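You operate a simulated robot arm through the tools that you are given. There is no shell and no other tool.

The job below is to be done with a simulated robot arm. You get a single attempt, and the scene is never put back.

JOB
Give the teal cup one shot of soup and snap on the teal lid.
Fine: slide back to the middle, cup back in its spot in the holder, no spill. Set down upright: what you pick out.

It is judged by the outcome, as a careful person would: the job done as asked, and still so three seconds after it is handed in. It fails if anything else is knocked over, pushed out of place, dropped, spilled or broken. A push-on lid holds only when it is set on centred and level and pressed home; a screw cap is set on level and turned clockwise until tight.

ROBOT AND FRAMES
A 6-joint arm with a four-finger gripper, fixed in place. Base frame: the origin is on the floor under the middle of its stand, x ahead of it, y to its left, z up. Lengths are in cm, angles in degrees, forces in N, time in s.
It reaches about 104.1 cm from its shoulder. Its first joint turns from -166.0 to 166.0 degrees. Payload 3.67 kg.
Tool frame: the origin (TCP) lies between the finger pads and is the grasp point; the fingertips stand 2.8 cm ahead of it; z points along the fingers, y is the line along which they close. The gripper opens to 11.2 cm; its body begins 7.3 cm behind the TCP.
Orientation is that of the tool frame in the base frame, as [roll, pitch, yaw] about the fixed x, y, z axes, in that order (R = Rz(yaw) Ry(pitch) Rx(roll)). With the fingers straight down and closing along the base's y, the tool's x points along the base's -x, its y along +y and its z along -z.

CONTROLS
- The arm moves only by the tool arm_command. Its argument "steps" is a list of rows, each an object (a shift or turn left out is 0, a gripper value left out holds the last) with "turn": the turn, a rotation vector about the tool's x, y, z in degrees, a list of three; "delta_pos": the shift along the tool's x, y, z in cm, a list of three; "fingers": the gripper command, from -1 (fully open) to 1 (shut), values between in proportion. In form: [{"turn": [wx, wy, wz], "delta_pos": [x, y, z], "fingers": fingers}, ...]. A call has 1 to 20 rows; each row is the pose to reach, as a shift and turn from the pose commanded when the call began, along the tool's axes at that moment. Rows are played at 5 a second. More than 5 cm and 8.6 degrees between two rows, or a gripper value outside its range, and nothing of the call is played. Where a pose cannot be reached the arm comes as near as it can. A force on the tool above 50 N (or 10 N above the force at the start of the call, whichever is more), or a blocked arm, ends the call early, and 0.2 s more pass. The fingers move at their own pace (about 10.25 cm/s each) and stop on an object; they squeeze with about 40 N. The grip force told is the motor's: it shows also when the fingers shut on nothing. Time passes only in rows, and 0.2 s behind the last, so rows that repeat a pose let the fingers close. The reply holds the time, the measured pose of the TCP, the force on the tool along the base axes, the opening and the grip force, in the units named above and with some noise, with the torque about the TCP (base axes, N m) and any sound that the robot's microphone picked up, and new pictures: "pictures" is both (left out), scene, wrist or none.
- Cameras (640 x 400 px; columns grow to the right, rows downward): "scene" is fixed at [5.08, 50.2, 157.15]; the picture's right is [-0.45, -0.89, 0.00], its down [-0.59, 0.30, -0.74] and it looks along [0.66, -0.34, -0.67] (base axes); focal length 312 px, centre (320, 200). "wrist" rides on the gripper at [6, -1.8, -10.4] in the tool frame; the picture's right is [0.29, 0.96, 0.00], its down [-0.80, 0.24, -0.55] and it looks along [-0.53, 0.16, 0.83] (tool axes); focal length 234 px, centre (320, 200). There is no depth. A picture from a camera that has moved, and an enlarged one, comes with that camera's place and axes in the base frame and with its lens.
- inspect(camera, box): a new picture of the part [left, top, right, bottom] of that camera's present view, enlarged. It takes no simulated time.
- hand_in(): hands the job in; it is judged then, once.

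Nothing tells you positions but the pictures and the camera data. Unless the task says otherwise, let go and move clear before handing in.

The tools are called after "Call:" by a JSON object that holds its "fn" and its "kwargs". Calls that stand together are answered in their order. arm_command: Moves the arm, as the interface text tells. Its arguments: {"type":"object","properties":{"steps":{"type":"array","items":{"type":"object","properties":{"turn":{"type":"array","items":{"type":"number"}},"delta_pos":{"type":"array","items":{"type":"number"}},"fingers":{"type":"number"}}}},"pictures":{"type":"string","enum":["both","scene","wrist","none"]}},"required":["steps"]} The other tools are called the same way: inspect (camera, box) takes an enlarged picture of a part of a camera's view; hand_in () hands the job in.

At the start:

```text
time_s: 0.0
ee_pos: [45.05, 19.96, 130.04]
tcp_rot: [180.0, 0.0, 180.0]
ft_force: [0.9, -0.1, 0.5]
torque: [0.01, -0.01, 0.03]
grip_width: 11.2
finger_force: 0.1
```

scene: 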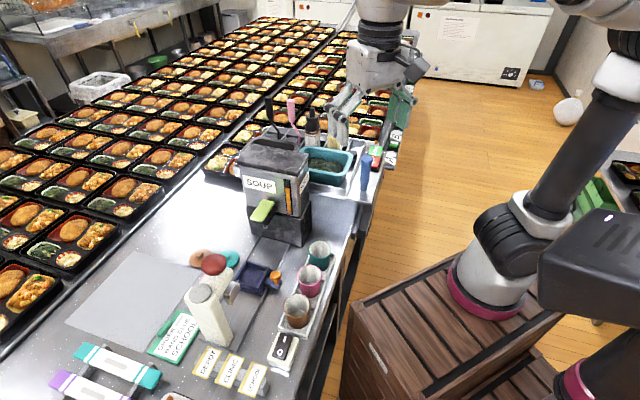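
wrist: 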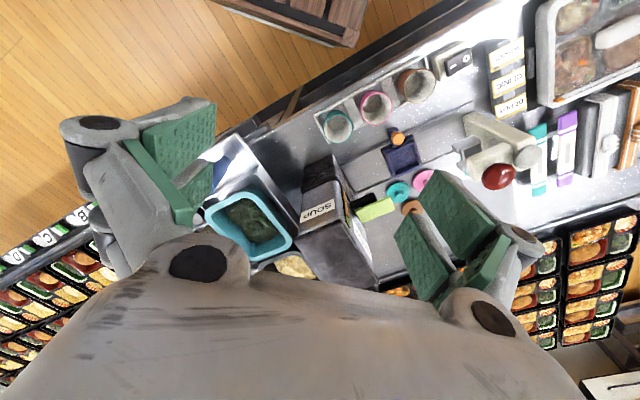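

I see a counter with a soup dispenser with a lime lever, three cups (teal, pink, brown) in a holder, and lids, a red-knobbed device and a small navy tray nearby. I'll look closer before moving.

Call:
{"fn": "inspect", "kwargs": {"camera": "scene", "box": [180, 220, 360, 340]}}

Call:
{"fn": "inspect", "kwargs": {"camera": "scene", "box": [220, 120, 340, 240]}}

Call:
{"fn": "inspect", "kwargs": {"camera": "wrist", "box": [300, 40, 540, 230]}}

```text
3.33 times, centred on (270, 280) of scene
camera zoom: at [5.08, 50.2, 157.15], right [-0.45, -0.89, 0.0], down [-0.59, 0.3, -0.74], along [0.66, -0.34, -0.67], focal length 1042 px, centre (487, -67)
```

zoom: 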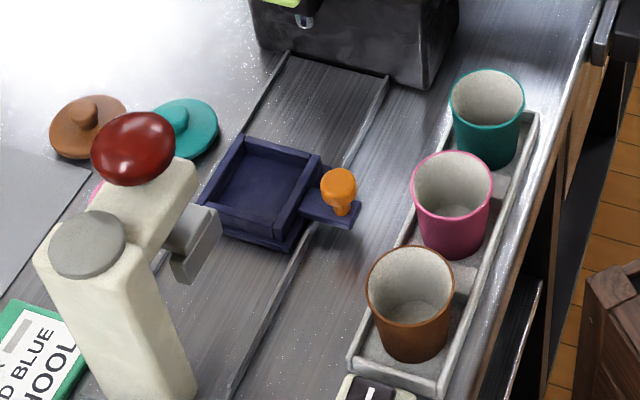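

```text
3.33 times, centred on (280, 180) of scene
camera zoom: at [5.08, 50.2, 157.15], right [-0.45, -0.89, 0.0], down [-0.59, 0.3, -0.74], along [0.66, -0.34, -0.67], focal length 1042 px, centre (453, 267)
```

zoom: 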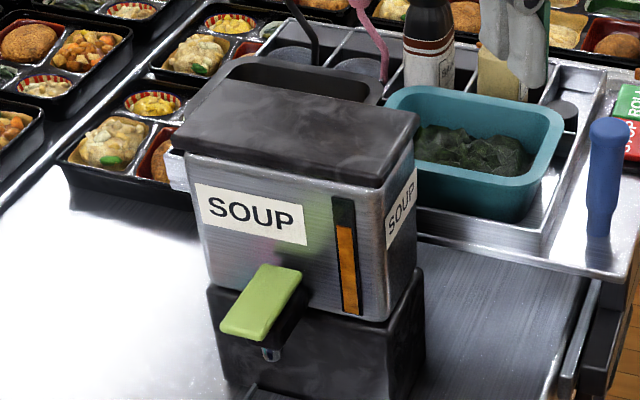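

```text
2.11 times, centred on (420, 135) of wrist
camera zoom: at [39.14, 18.13, 140.55], right [-0.29, 0.96, 0.0], down [0.8, 0.24, 0.55], along [0.53, 0.16, -0.83], focal length 493 px, centre (110, 337)
```

zoom: 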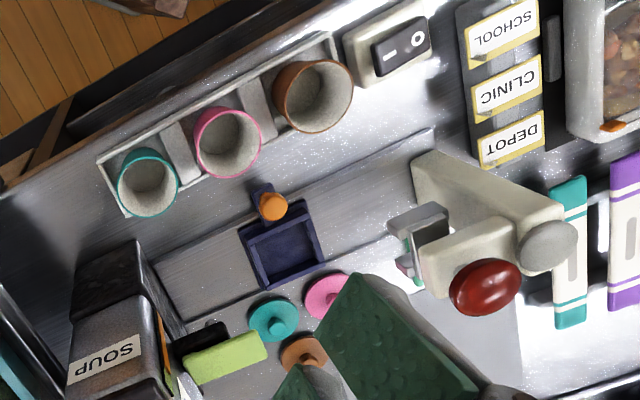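

The teal cup sits at about (51.4, 26, rim 92.5). The navy slide is around (55.5, 44, 87), the soup lever around (63, 37, 102), the red press knob around (48, 52, 106) and the teal lid around (65, 48, 85). The track and cup row both run at about 135°, so I'll turn the gripper 45° and move up high for a better look.

Call:
{"fn": "arm_command", "kwargs": {"steps": [{"turn": [0, 0, 7.5], "delta_pos": [0, 2, 0.5]}, {"turn": [0, 0, 15], "delta_pos": [0, 4, 1]}, {"turn": [0, 0, 22.5], "delta_pos": [0, 6, 1.5]}, {"turn": [0, 0, 30], "delta_pos": [0, 8, 2]}, {"turn": [0, 0, 37.5], "delta_pos": [0, 9, 2.5]}, {"turn": [0, 0, 45], "delta_pos": [0, 10, 3]}, {"turn": [0, 0, 45], "delta_pos": [0, 10, 3]}], "pictures": "both"}}

Call:
{"fn": "inspect", "kwargs": {"camera": "scene", "box": [170, 300, 310, 400]}}

```text
time_s: 1.6
ee_pos: [45.08, 29.98, 127.07]
tcp_rot: [179.9, 0.0, 134.9]
ft_force: [0.0, 1.0, -0.7]
torque: [0.02, 0.03, 0.0]
grip_width: 11.2
finger_force: 0.0
camera wrist: at [39.57, 32.97, 137.43], right [0.47, 0.88, 0.0], down [0.73, -0.4, 0.55], along [0.49, -0.26, -0.83], focal length 234 px, centre (320, 200)
```

scene: 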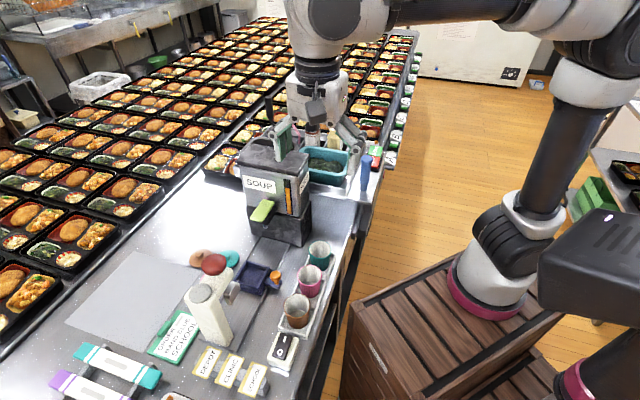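
wrist: 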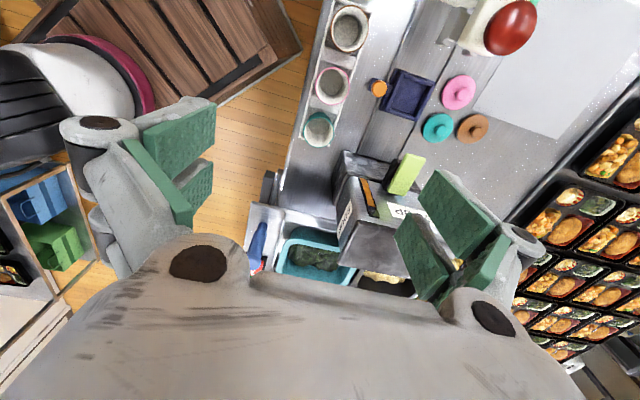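

```text
4.00 times, centred on (240, 350) of scene
camera zoom: at [5.08, 50.2, 157.15], right [-0.45, -0.89, 0.0], down [-0.59, 0.3, -0.74], along [0.66, -0.34, -0.67], focal length 1250 px, centre (640, -400)
```

zoom: 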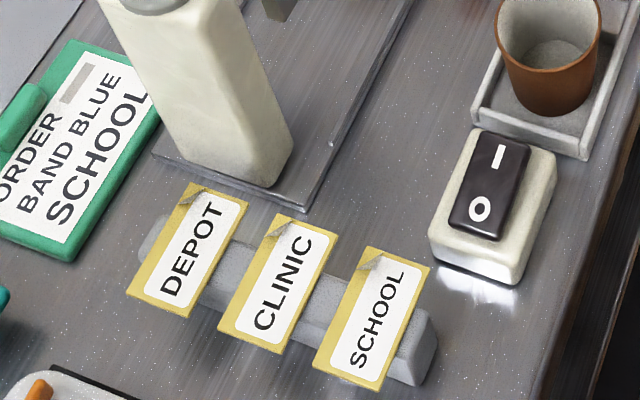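

Call:
{"fn": "inspect", "kwargs": {"camera": "wrist", "box": [290, 0, 450, 100]}}

Call:
{"fn": "inspect", "kwargs": {"camera": "wrist", "box": [290, 80, 530, 230]}}

Call:
{"fn": "inspect", "kwargs": {"camera": "wrist", "box": [230, 140, 440, 300]}}

```text
4.00 times, centred on (370, 50) of wrist
camera zoom: at [39.57, 32.97, 137.43], right [0.47, 0.88, 0.0], down [0.73, -0.4, 0.55], along [0.49, -0.26, -0.83], focal length 937 px, centre (120, 800)
```

zoom: 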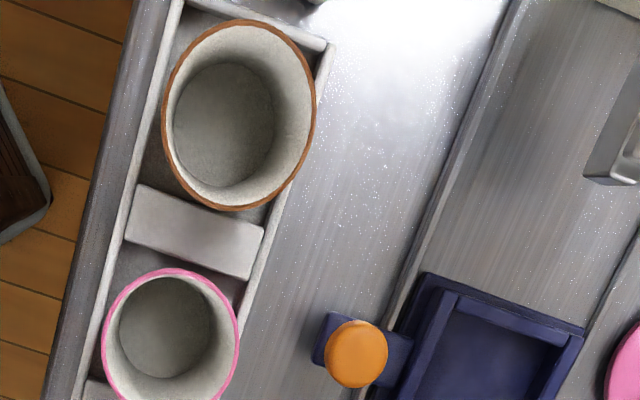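

```text
2.67 times, centred on (410, 155) of wrist
camera zoom: at [39.57, 32.97, 137.43], right [0.47, 0.88, 0.0], down [0.73, -0.4, 0.55], along [0.49, -0.26, -0.83], focal length 624 px, centre (80, 320)
```

zoom: 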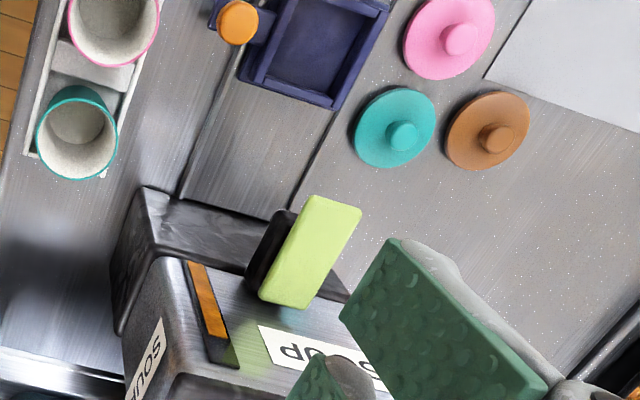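

```text
2.50 times, centred on (335, 220) of wrist
camera zoom: at [39.57, 32.97, 137.43], right [0.47, 0.88, 0.0], down [0.73, -0.4, 0.55], along [0.49, -0.26, -0.83], focal length 585 px, centre (282, 150)
```

zoom: 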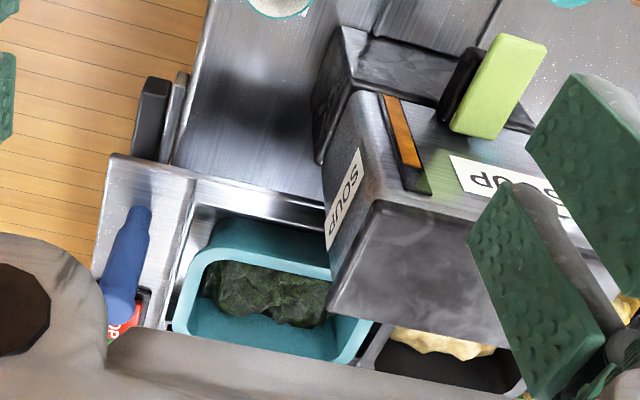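

The machine front is at about a≈-23.7 along the track, and the teal cup sits clear of it. I'll move to above the teal cup, with the fingers open and closing across the row, and check the alignment there.

Call:
{"fn": "arm_command", "kwargs": {"steps": [{"delta_pos": [-1.5, 0.4, 4.2], "fingers": -1}, {"delta_pos": [-3, 0.8, 8.4]}, {"delta_pos": [-4.5, 1.2, 12.6]}, {"delta_pos": [-6, 1.6, 16.8]}, {"delta_pos": [-7.3, 2.0, 21]}, {"delta_pos": [-7.3, 2.0, 21]}], "pictures": "both"}}

Call:
{"fn": "inspect", "kwargs": {"camera": "wrist", "box": [200, 0, 520, 200]}}

Call:
{"fn": "inspect", "kwargs": {"camera": "scene", "box": [220, 140, 370, 260]}}

```text
time_s: 3.0
ee_pos: [51.7, 26.31, 105.99]
tcp_rot: [-180.0, 0.0, 135.0]
ft_force: [-0.6, 0.2, -0.2]
torque: [0.0, -0.01, 0.03]
grip_width: 11.18
finger_force: 0.1
camera wrist: at [46.2, 29.15, 116.5], right [0.47, 0.88, 0.0], down [0.73, -0.39, 0.55], along [0.49, -0.26, -0.83], focal length 234 px, centre (320, 200)
```

scene: 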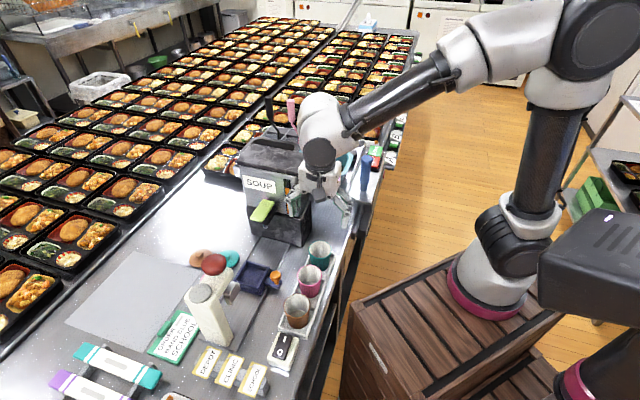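
wrist: 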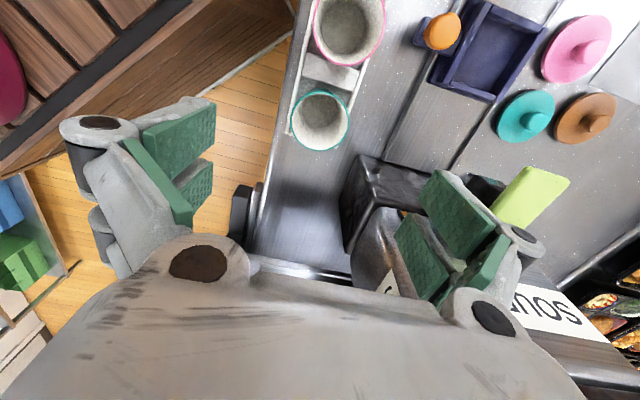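

```text
2.00 times, centred on (360, 100) of wrist
camera zoom: at [46.2, 29.15, 116.5], right [0.47, 0.88, 0.0], down [0.73, -0.39, 0.55], along [0.49, -0.26, -0.83], focal length 468 px, centre (240, 400)
```

zoom: 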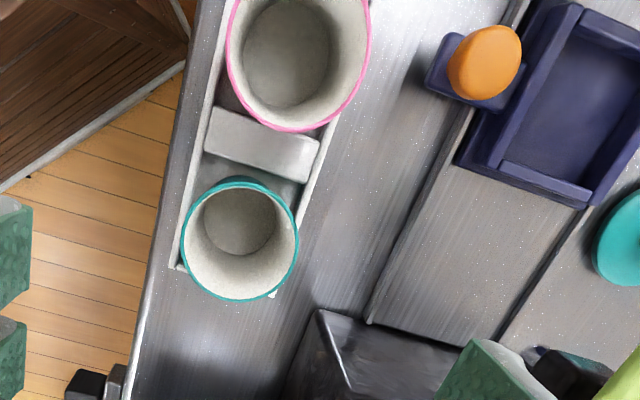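

```text
3.33 times, centred on (295, 200) of scene
camera zoom: at [5.08, 50.2, 157.15], right [-0.45, -0.89, 0.0], down [-0.59, 0.3, -0.74], along [0.66, -0.34, -0.67], focal length 1042 px, centre (403, 200)
```

zoom: 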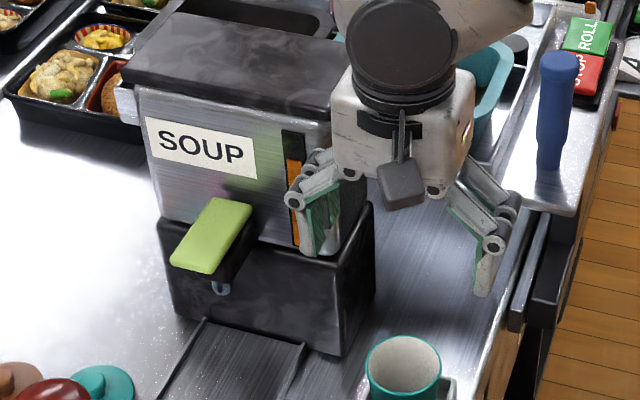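

Call:
{"fn": "inspect", "kwargs": {"camera": "scene", "box": [230, 250, 290, 300]}}

Call:
{"fn": "inspect", "kwargs": {"camera": "scene", "box": [290, 230, 350, 280]}}

Call:
{"fn": "inspect", "kwargs": {"camera": "wrist", "box": [400, 0, 560, 110]}}

```text
8.00 times, centred on (260, 275) of scene
camera zoom: at [5.08, 50.2, 157.15], right [-0.45, -0.89, 0.0], down [-0.59, 0.3, -0.74], along [0.66, -0.34, -0.67], focal length 2500 px, centre (800, -400)
```

zoom: 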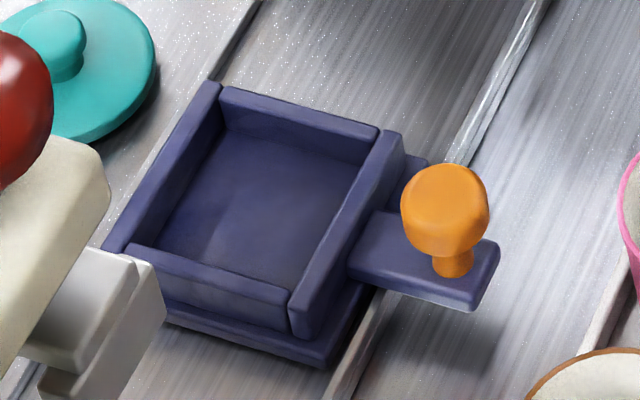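

```text
8.00 times, centred on (320, 255) of scene
camera zoom: at [5.08, 50.2, 157.15], right [-0.45, -0.89, 0.0], down [-0.59, 0.3, -0.74], along [0.66, -0.34, -0.67], focal length 2500 px, centre (320, -240)
```

zoom: 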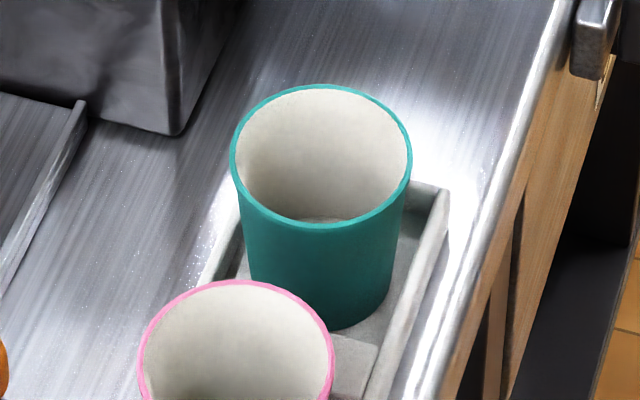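

```text
3.64 times, centred on (480, 55) of wrist
camera zoom: at [46.2, 29.15, 116.5], right [0.47, 0.88, 0.0], down [0.73, -0.39, 0.55], along [0.49, -0.26, -0.83], focal length 852 px, centre (-262, 727)
```

zoom: 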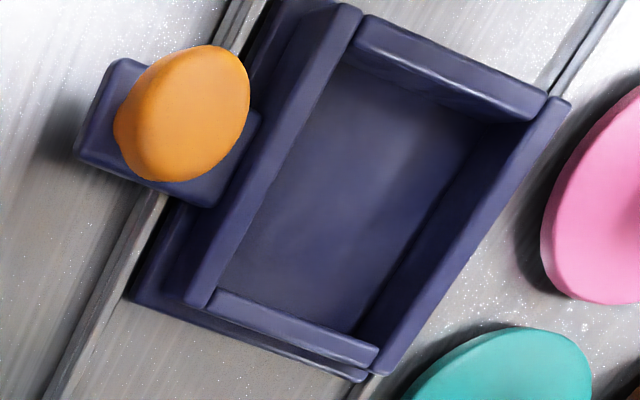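

The cup rim is at about a=-18.1, b=55.2, z≈92. The carriage pocket is centred near a=-8.0, b=70.9, about 5.7 cm square with low walls. I'll lower the open fingers around the upper part of the cup, staying above the holder walls.

Call:
{"fn": "arm_command", "kwargs": {"steps": [{"delta_pos": [-0.1, 0, 4]}, {"delta_pos": [-0.1, 0, 8]}, {"delta_pos": [-0.1, 0, 11.5]}, {"delta_pos": [-0.1, 0, 14.5]}, {"delta_pos": [-0.1, 0, 14.5]}], "pictures": "both"}}

Call:
{"fn": "inspect", "kwargs": {"camera": "scene", "box": [270, 190, 360, 280]}}

Call:
{"fn": "inspect", "kwargs": {"camera": "wrist", "box": [200, 100, 440, 250]}}

```text
time_s: 4.2
ee_pos: [51.86, 26.15, 91.65]
tcp_rot: [-179.9, 0.1, 135.0]
ft_force: [0.3, -0.1, 0.0]
torque: [-0.02, 0.0, -0.05]
grip_width: 11.18
finger_force: 0.0
camera wrist: at [46.29, 29.16, 102.06], right [0.47, 0.88, 0.0], down [0.73, -0.39, 0.55], along [0.49, -0.26, -0.83], focal length 234 px, centre (320, 200)
```

scene: 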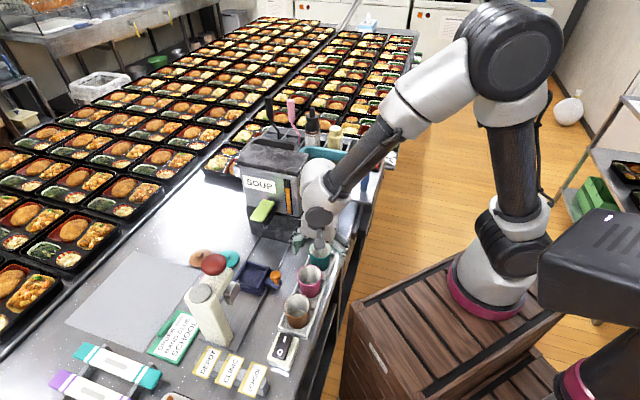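
wrist: 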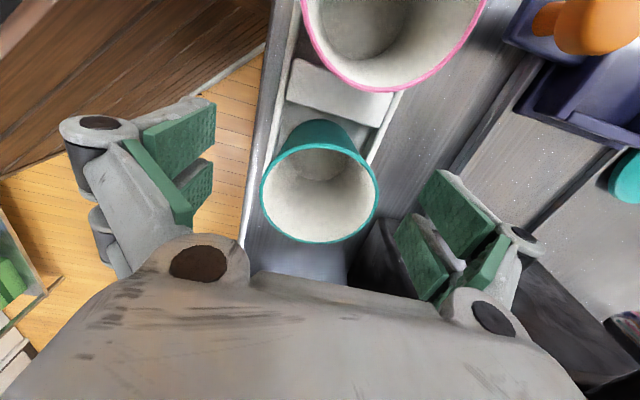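

```text
4.44 times, centred on (315, 235) of scene
camera zoom: at [5.08, 50.2, 157.15], right [-0.45, -0.89, 0.0], down [-0.59, 0.3, -0.74], along [0.66, -0.34, -0.67], focal length 1389 px, centre (342, 44)
```

zoom: 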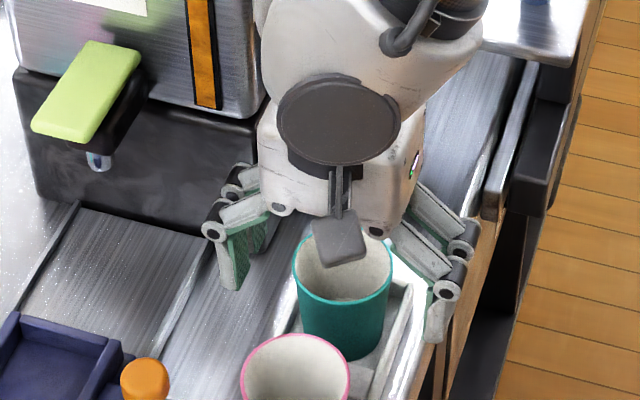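

```text
2.67 times, centred on (320, 175) of wrist
camera zoom: at [46.29, 29.16, 102.06], right [0.47, 0.88, 0.0], down [0.73, -0.39, 0.55], along [0.49, -0.26, -0.83], focal length 624 px, centre (320, 267)
```

zoom: 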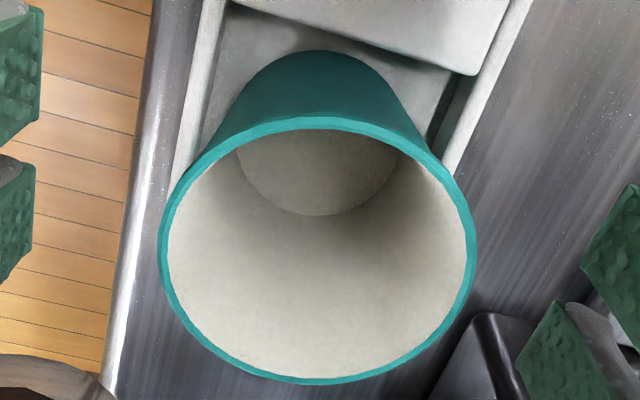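

The fingers straddle the teal cup well, with the fingertips about 3.5 cm below its rim. I'll close gently, commanding just under the cup's diameter.

Call:
{"fn": "arm_command", "kwargs": {"steps": [{"fingers": -0.5}, {"fingers": -0.2}, {"fingers": 0.0}, {"fingers": 0.15}, {"fingers": 0.15}], "pictures": "both"}}

Call:
{"fn": "inspect", "kwargs": {"camera": "scene", "box": [270, 190, 360, 280]}}

```text
time_s: 5.4
ee_pos: [51.79, 26.26, 91.72]
tcp_rot: [-179.9, 0.0, 135.0]
ft_force: [0.5, 0.9, 3.8]
torque: [-0.03, 0.02, 0.0]
grip_width: 5.62
finger_force: 39.8
camera wrist: at [46.29, 29.17, 102.1], right [0.47, 0.88, 0.0], down [0.73, -0.39, 0.55], along [0.49, -0.26, -0.83], focal length 234 px, centre (320, 200)
```

scene: 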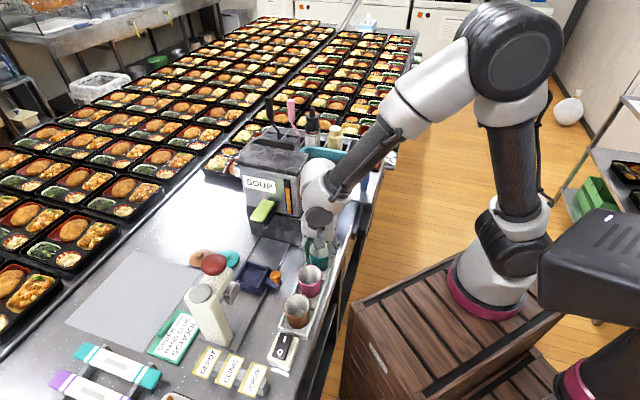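
wrist: 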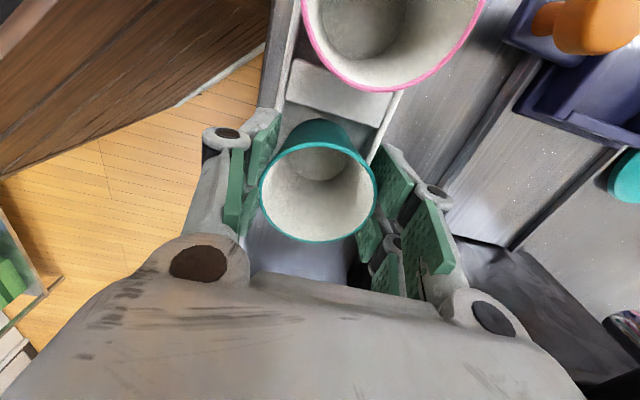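

```text
4.44 times, centred on (315, 235) of scene
camera zoom: at [5.08, 50.2, 157.15], right [-0.45, -0.89, 0.0], down [-0.59, 0.3, -0.74], along [0.66, -0.34, -0.67], focal length 1389 px, centre (342, 44)
```

zoom: 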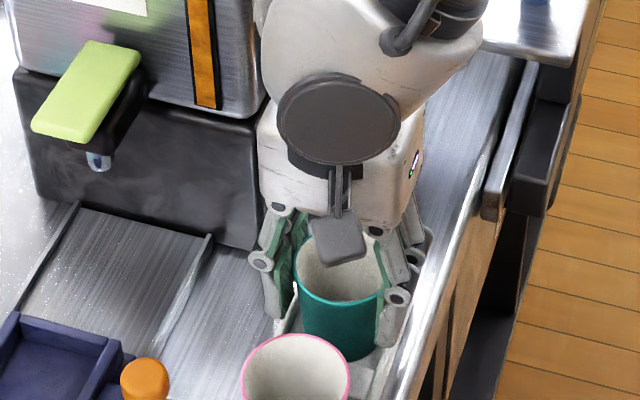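

The cup is held (width 5.6 cm, about 40 N). I'll lift it straight up 10 cm and check that it's clear.

Call:
{"fn": "arm_command", "kwargs": {"steps": [{"delta_pos": [0, 0, -1]}, {"delta_pos": [0, 0, -3.5]}, {"delta_pos": [0, 0, -7]}, {"delta_pos": [0, 0, -10.3]}, {"delta_pos": [0, 0, -10.3]}], "pictures": "both"}}

Call:
{"fn": "inspect", "kwargs": {"camera": "scene", "box": [270, 170, 360, 260]}}

Call:
{"fn": "inspect", "kwargs": {"camera": "wrist", "box": [240, 0, 640, 250]}}

```text
time_s: 6.6
ee_pos: [51.77, 26.15, 101.87]
tcp_rot: [180.0, 0.0, 135.1]
ft_force: [0.3, -0.6, 0.4]
torque: [0.0, 0.01, -0.02]
grip_width: 5.54
finger_force: 40.0
camera wrist: at [46.3, 29.08, 112.31], right [0.47, 0.88, 0.0], down [0.73, -0.39, 0.55], along [0.49, -0.26, -0.83], focal length 234 px, centre (320, 200)
```

scene: 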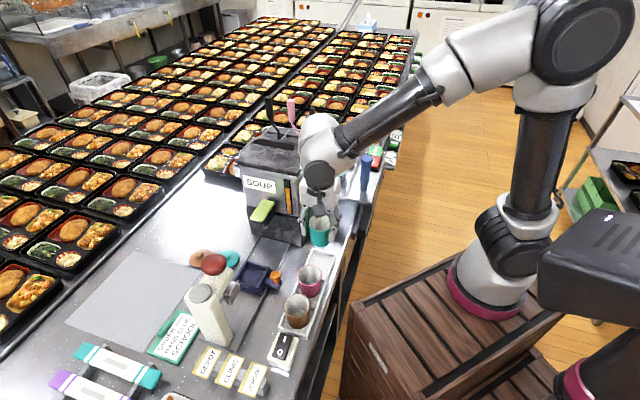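
wrist: 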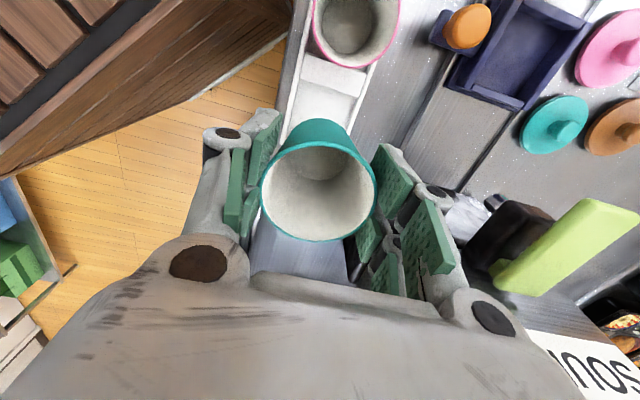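

```text
4.44 times, centred on (315, 215) of scene
camera zoom: at [5.08, 50.2, 157.15], right [-0.45, -0.89, 0.0], down [-0.59, 0.3, -0.74], along [0.66, -0.34, -0.67], focal length 1389 px, centre (342, 133)
```

zoom: 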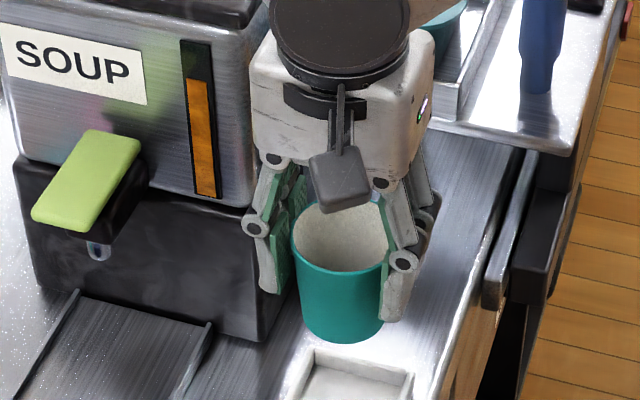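

```text
1.60 times, centred on (440, 125) of wrist
camera zoom: at [46.3, 29.08, 112.31], right [0.47, 0.88, 0.0], down [0.73, -0.39, 0.55], along [0.49, -0.26, -0.83], focal length 375 px, centre (128, 320)
```

zoom: 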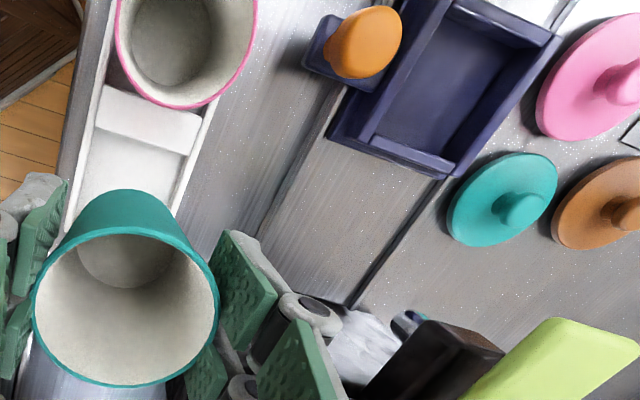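

The cup is lifted cleanly. The wrist camera could hit the press arm or the lever, so I'll turn the gripper 90° on the way (camera toward the robot) and hover over the slide pocket.

Call:
{"fn": "arm_command", "kwargs": {"steps": [{"delta_pos": [2, 0.5, 0], "turn": [0, 0, -8]}, {"delta_pos": [4, 1, 0], "turn": [0, 0, -16]}, {"delta_pos": [6, 1.5, 0], "turn": [0, 0, -24]}, {"delta_pos": [8, 2, 0], "turn": [0, 0, -32]}, {"delta_pos": [10.1, 3, 0], "turn": [0, 0, -40]}, {"delta_pos": [10.1, 4.5, 0], "turn": [0, 0, -48]}, {"delta_pos": [10.1, 6, 0], "turn": [0, 0, -56]}, {"delta_pos": [10.1, 7.5, 0], "turn": [0, 0, -64]}, {"delta_pos": [10.1, 9, 0], "turn": [0, 0, -72]}, {"delta_pos": [10.1, 11, 0], "turn": [0, 0, -80]}, {"delta_pos": [10.1, 13.5, 0], "turn": [0, 0, -86]}, {"delta_pos": [10.1, 15.7, 0], "turn": [0, 0, -90]}, {"delta_pos": [10.1, 15.7, 0], "turn": [0, 0, -90]}], "pictures": "both"}}

Call:
{"fn": "inspect", "kwargs": {"camera": "wrist", "box": [200, 0, 440, 250]}}

Call:
{"fn": "inspect", "kwargs": {"camera": "scene", "box": [200, 200, 320, 310]}}

```text
time_s: 9.4
ee_pos: [55.67, 44.25, 101.86]
tcp_rot: [-179.9, 0.1, -135.0]
ft_force: [-0.4, 0.3, -0.3]
torque: [-0.02, 0.03, -0.03]
grip_width: 5.48
finger_force: 39.7
camera wrist: at [52.83, 38.86, 112.36], right [-0.88, 0.47, 0.0], down [0.39, 0.73, 0.55], along [0.26, 0.49, -0.83], focal length 234 px, centre (320, 200)
```

scene: 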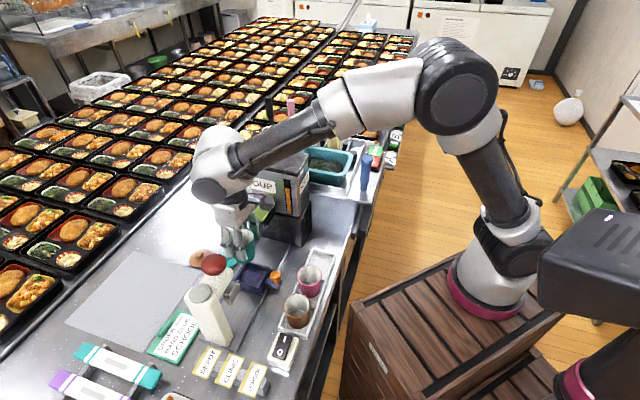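
wrist: 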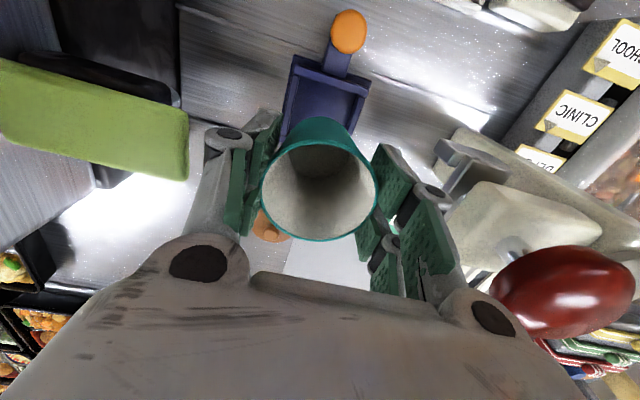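

```text
1.60 times, centred on (320, 125) of wrist
camera zoom: at [52.83, 38.86, 112.36], right [-0.88, 0.47, 0.0], down [0.39, 0.73, 0.55], along [0.26, 0.49, -0.83], focal length 375 px, centre (320, 320)
```

zoom: 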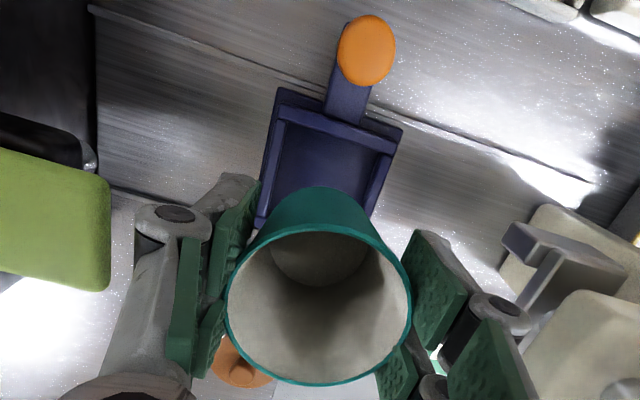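

```text
3.64 times, centred on (260, 255) of scene
camera zoom: at [5.08, 50.2, 157.15], right [-0.45, -0.89, 0.0], down [-0.59, 0.3, -0.74], along [0.66, -0.34, -0.67], focal length 1136 px, centre (538, 0)
```

zoom: 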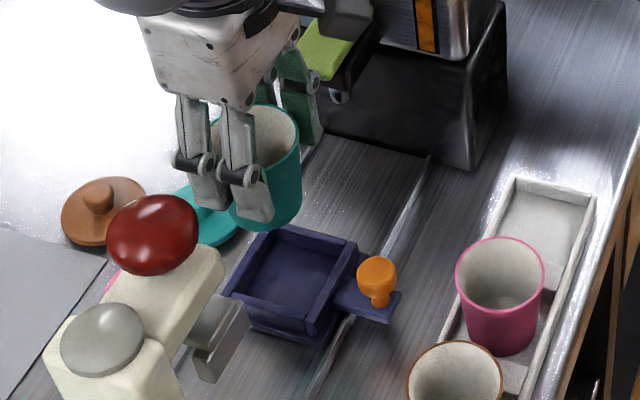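

The cup is hovering over the slide pocket, within a couple of millimetres of its centre. I'll lower it to just above the walls and check the alignment.

Call:
{"fn": "arm_command", "kwargs": {"steps": [{"delta_pos": [0, 0, 3]}, {"delta_pos": [0, 0, 6]}, {"delta_pos": [0, 0.05, 6.6]}, {"delta_pos": [0, 0.05, 6.6]}], "pictures": "both"}}

Call:
{"fn": "inspect", "kwargs": {"camera": "wrist", "box": [240, 20, 420, 250]}}

Call:
{"fn": "inspect", "kwargs": {"camera": "scene", "box": [220, 230, 290, 300]}}

```text
time_s: 10.4
ee_pos: [55.69, 44.41, 95.13]
tcp_rot: [180.0, 0.0, -135.0]
ft_force: [-1.9, 0.3, -0.5]
torque: [-0.03, 0.03, 0.0]
grip_width: 5.45
finger_force: 40.0
camera wrist: at [52.78, 38.96, 105.68], right [-0.88, 0.47, 0.0], down [0.39, 0.73, 0.55], along [0.26, 0.49, -0.83], focal length 234 px, centre (320, 200)
```

scene: 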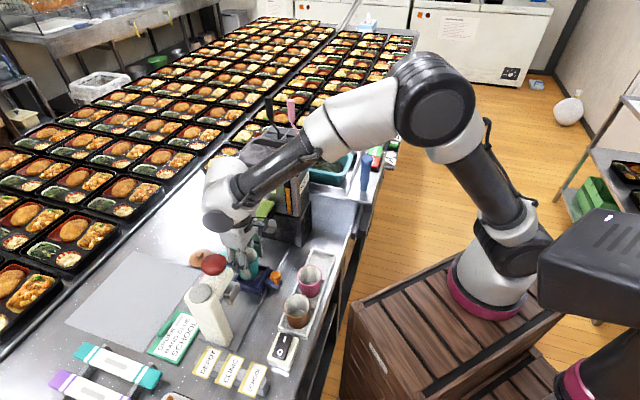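
wrist: 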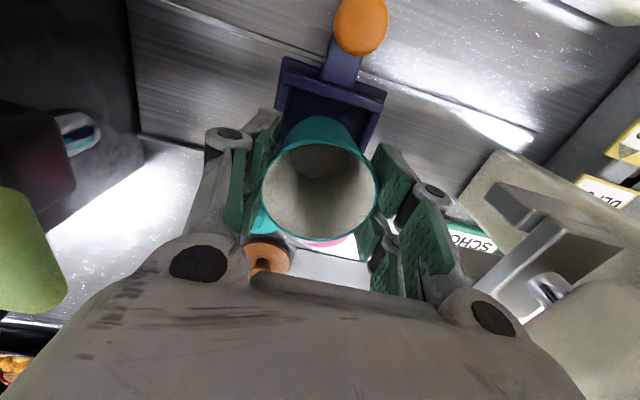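

```text
1.74 times, centred on (330, 135) of wrist
camera zoom: at [52.78, 38.96, 105.68], right [-0.88, 0.47, 0.0], down [0.39, 0.73, 0.55], along [0.26, 0.49, -0.83], focal length 407 px, centre (303, 313)
```

zoom: 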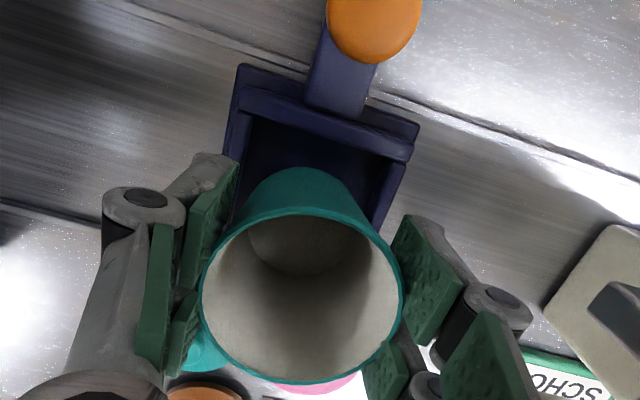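

```text
5.71 times, centred on (255, 265) of scene
camera zoom: at [5.08, 50.2, 157.15], right [-0.45, -0.89, 0.0], down [-0.59, 0.3, -0.74], along [0.66, -0.34, -0.67], focal length 1786 px, centre (691, -171)
```

zoom: 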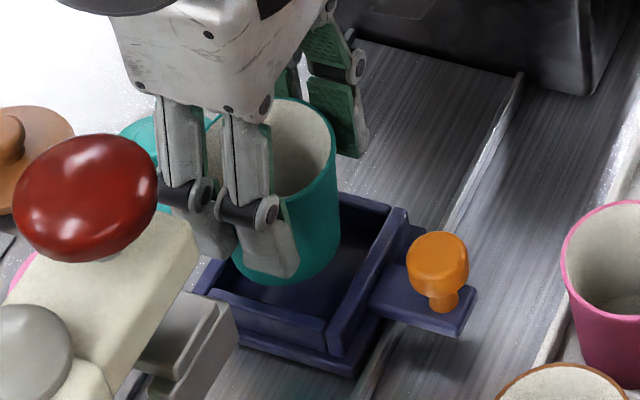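

Aligned within about 2 mm, so I'll nudge slightly and lower it into the pocket slowly, watching the force.

Call:
{"fn": "arm_command", "kwargs": {"steps": [{"delta_pos": [0.2, -0.05, 0.3]}, {"delta_pos": [0.2, -0.05, 1.0]}, {"delta_pos": [0.2, -0.05, 1.6]}, {"delta_pos": [0.2, -0.05, 2.1]}, {"delta_pos": [0.2, -0.05, 2.1]}], "pictures": "both"}}

Call:
{"fn": "inspect", "kwargs": {"camera": "wrist", "box": [240, 20, 420, 250]}}

Call:
{"fn": "inspect", "kwargs": {"camera": "scene", "box": [220, 230, 290, 300]}}

```text
time_s: 11.6
ee_pos: [55.46, 44.28, 93.17]
tcp_rot: [-180.0, -0.1, -135.0]
ft_force: [0.1, 0.2, -0.4]
torque: [-0.01, -0.03, 0.01]
grip_width: 5.4
finger_force: 39.5
camera wrist: at [52.63, 38.71, 103.66], right [-0.88, 0.47, 0.0], down [0.39, 0.73, 0.55], along [0.26, 0.49, -0.83], focal length 234 px, centre (320, 200)
```

scene: 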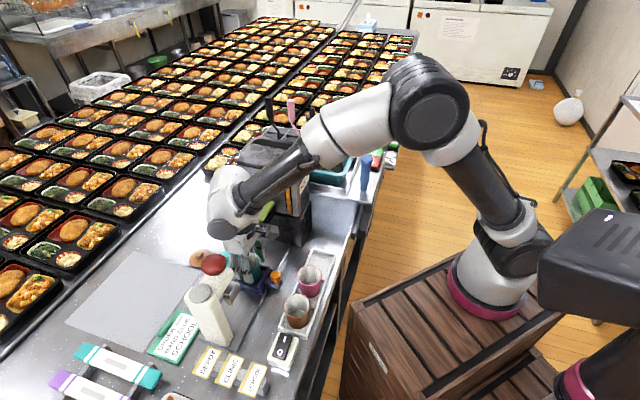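
wrist: 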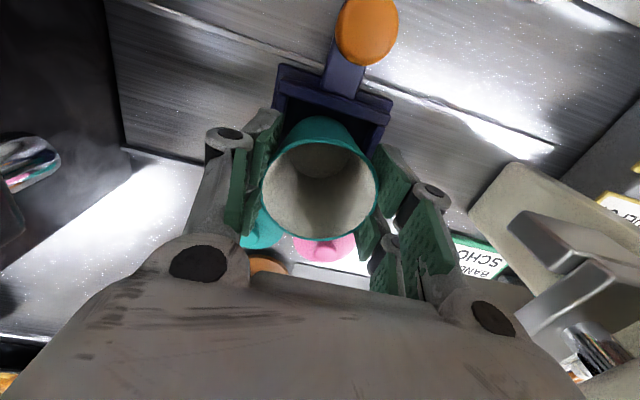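

```text
1.74 times, centred on (330, 135) of wrist
camera zoom: at [52.63, 38.71, 103.66], right [-0.88, 0.47, 0.0], down [0.39, 0.73, 0.55], along [0.26, 0.49, -0.83], focal length 407 px, centre (303, 313)
```

zoom: 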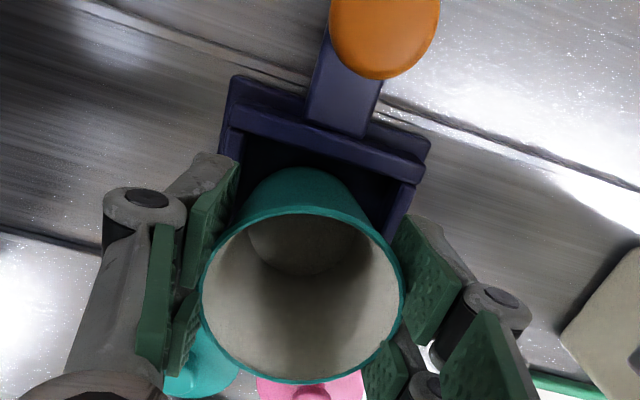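

```text
5.71 times, centred on (255, 265) of scene
camera zoom: at [5.08, 50.2, 157.15], right [-0.45, -0.89, 0.0], down [-0.59, 0.3, -0.74], along [0.66, -0.34, -0.67], focal length 1786 px, centre (691, -171)
```

zoom: 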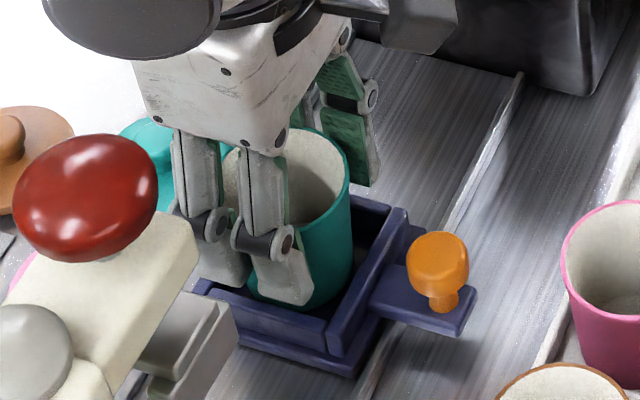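

Call:
{"fn": "arm_command", "kwargs": {"steps": [{"delta_pos": [0, -0.05, 0.2]}, {"delta_pos": [0, -0.1, 0.4]}, {"delta_pos": [0, -0.1, 0.5]}], "pictures": "none"}}

```text
time_s: 12.4
ee_pos: [55.6, 44.29, 92.93]
tcp_rot: [179.9, 0.3, -135.0]
ft_force: [3.4, 4.0, 24.8]
torque: [0.12, -0.09, 0.03]
grip_width: 5.37
finger_force: 39.7
```

Call:
{"fn": "inspect", "kwargs": {"camera": "wrist", "box": [240, 20, 420, 250]}}

Call:
{"fn": "inspect", "kwargs": {"camera": "scene", "box": [230, 240, 290, 300]}}

```text
1.74 times, centred on (330, 135) of wrist
camera zoom: at [52.69, 38.73, 103.27], right [-0.88, 0.47, 0.0], down [0.39, 0.73, 0.56], along [0.26, 0.49, -0.83], focal length 407 px, centre (303, 313)
```

zoom: 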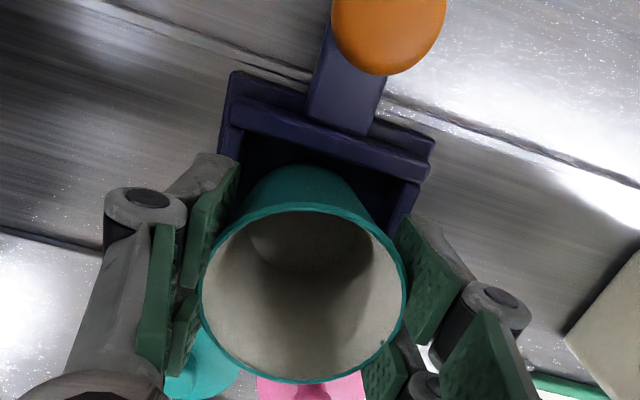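

```text
6.67 times, centred on (260, 270) of scene
camera zoom: at [5.08, 50.2, 157.15], right [-0.45, -0.89, 0.0], down [-0.59, 0.3, -0.74], along [0.66, -0.34, -0.67], focal length 2083 px, centre (720, -267)
```

zoom: 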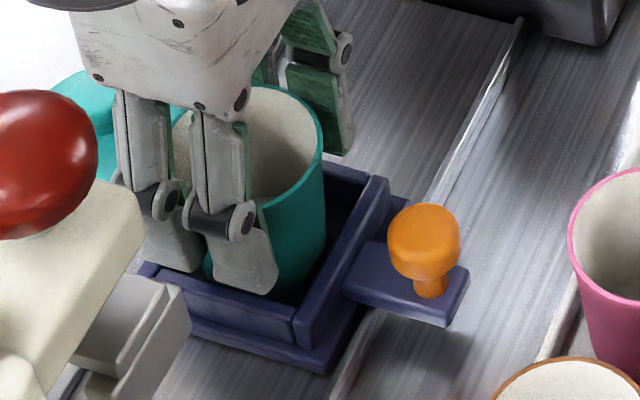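

The force rose to about 25 N at z≈92.9, and the pictures show the cup down inside the pocket, so it looks seated. I'll ease off slightly and open the fingers part way.

Call:
{"fn": "arm_command", "kwargs": {"steps": [{"delta_pos": [0, 0, -0.2]}, {"delta_pos": [0, 0, -0.25], "fingers": 0.0}, {"delta_pos": [0, 0, -0.25], "fingers": -0.2}, {"delta_pos": [0, 0, -0.25], "fingers": -0.4}, {"delta_pos": [0, 0, -0.25], "fingers": -0.4}], "pictures": "both"}}

Call:
{"fn": "inspect", "kwargs": {"camera": "wrist", "box": [240, 20, 420, 250]}}

Call:
{"fn": "inspect", "kwargs": {"camera": "scene", "box": [230, 240, 290, 300]}}

```text
time_s: 13.6
ee_pos: [55.66, 44.18, 93.04]
tcp_rot: [-180.0, 0.0, -135.0]
ft_force: [-0.4, 0.0, 0.1]
torque: [0.01, 0.01, -0.03]
grip_width: 7.87
finger_force: 0.1
camera wrist: at [52.66, 38.69, 103.37], right [-0.88, 0.47, 0.0], down [0.39, 0.73, 0.55], along [0.26, 0.49, -0.83], focal length 234 px, centre (320, 200)
```

scene: 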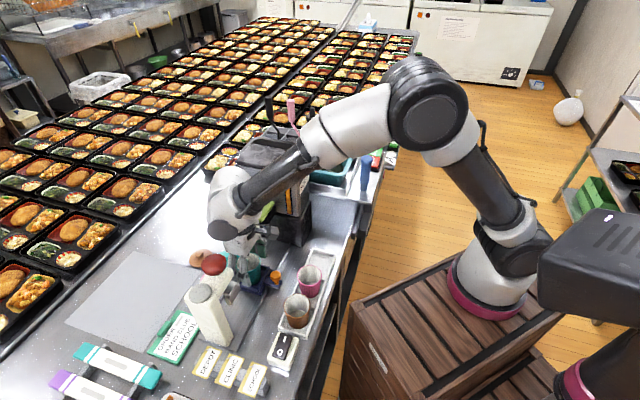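
wrist: 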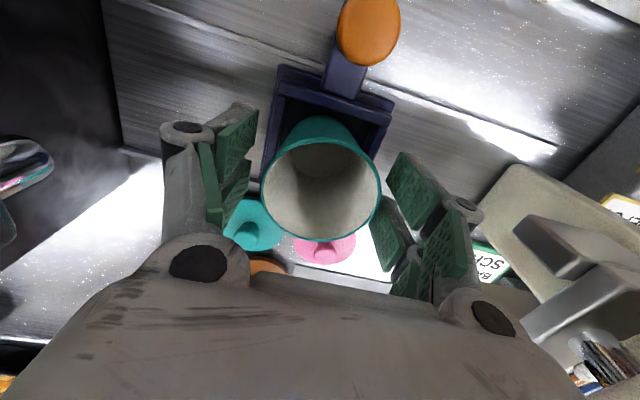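

```text
1.74 times, centred on (330, 135) of wrist
camera zoom: at [52.66, 38.69, 103.37], right [-0.88, 0.47, 0.0], down [0.39, 0.73, 0.55], along [0.26, 0.49, -0.83], focal length 407 px, centre (303, 313)
```

zoom: 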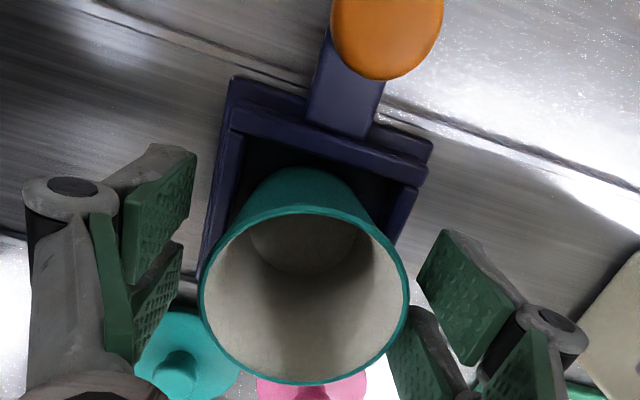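

```text
6.67 times, centred on (260, 270) of scene
camera zoom: at [5.08, 50.2, 157.15], right [-0.45, -0.89, 0.0], down [-0.59, 0.3, -0.74], along [0.66, -0.34, -0.67], focal length 2083 px, centre (720, -267)
```

zoom: 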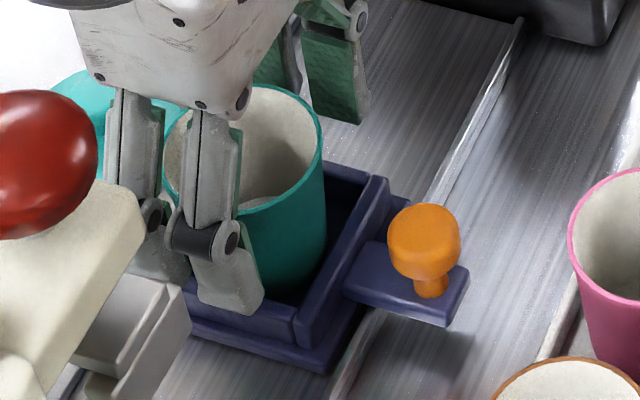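

The cup stands upright in the slide pocket. Next I'll rise, close the fingers part way, and move over the orange handle knob (a≈-8, b≈63.4, z≈90.5).

Call:
{"fn": "arm_command", "kwargs": {"steps": [{"delta_pos": [0, 0, -2.2]}, {"delta_pos": [0, 0, -4.3]}, {"delta_pos": [0, 0, -5], "fingers": 0.2}, {"delta_pos": [0, 0, -6], "fingers": 0.2}, {"delta_pos": [4, 0.05, -6]}, {"delta_pos": [7.9, 0.1, -6]}, {"delta_pos": [7.9, 0.1, -6]}], "pictures": "both"}}

Call:
{"fn": "inspect", "kwargs": {"camera": "wrist", "box": [200, 50, 500, 300]}}

Call:
{"fn": "inspect", "kwargs": {"camera": "scene", "box": [220, 220, 310, 300]}}

```text
time_s: 15.2
ee_pos: [49.99, 38.61, 98.82]
tcp_rot: [180.0, 0.0, -135.0]
ft_force: [0.0, 0.9, -0.5]
torque: [-0.03, 0.01, 0.03]
grip_width: 4.46
finger_force: 0.0
camera wrist: at [47.06, 33.15, 109.3], right [-0.88, 0.47, 0.0], down [0.39, 0.73, 0.55], along [0.26, 0.49, -0.83], focal length 234 px, centre (320, 200)
```

scene: 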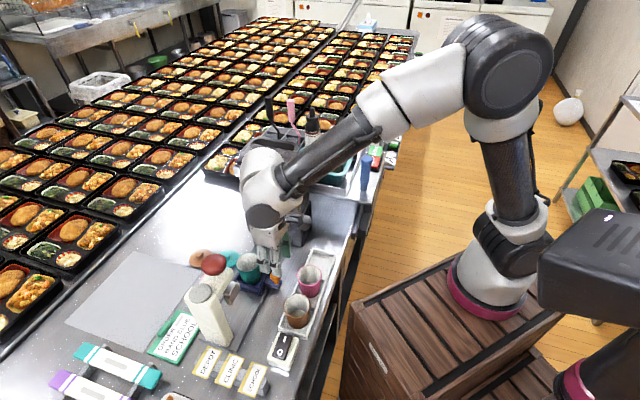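
wrist: 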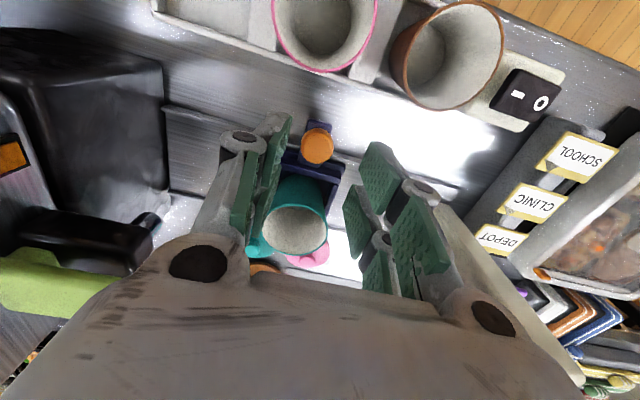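

```text
1.60 times, centred on (350, 175) of wrist
camera zoom: at [47.06, 33.15, 109.3], right [-0.88, 0.47, 0.0], down [0.39, 0.73, 0.55], along [0.26, 0.49, -0.83], focal length 375 px, centre (272, 240)
```

zoom: 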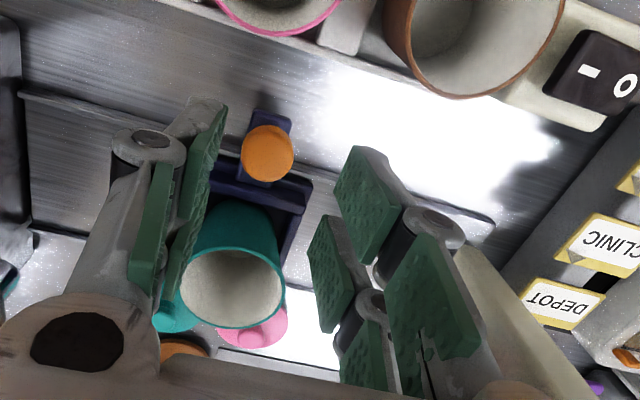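

```text
5.00 times, centred on (265, 260) of scene
camera zoom: at [5.08, 50.2, 157.15], right [-0.45, -0.89, 0.0], down [-0.59, 0.3, -0.74], along [0.66, -0.34, -0.67], focal length 1562 px, centre (595, -100)
```

zoom: 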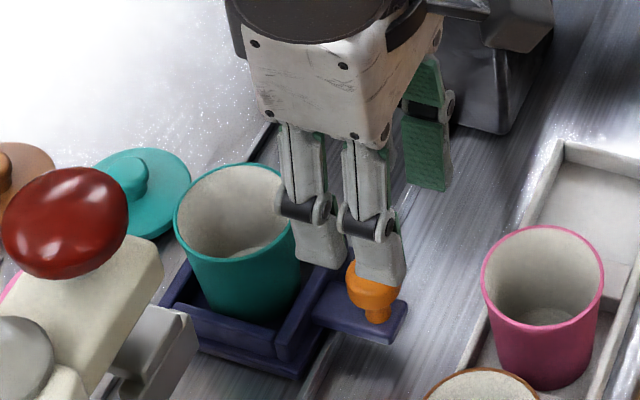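

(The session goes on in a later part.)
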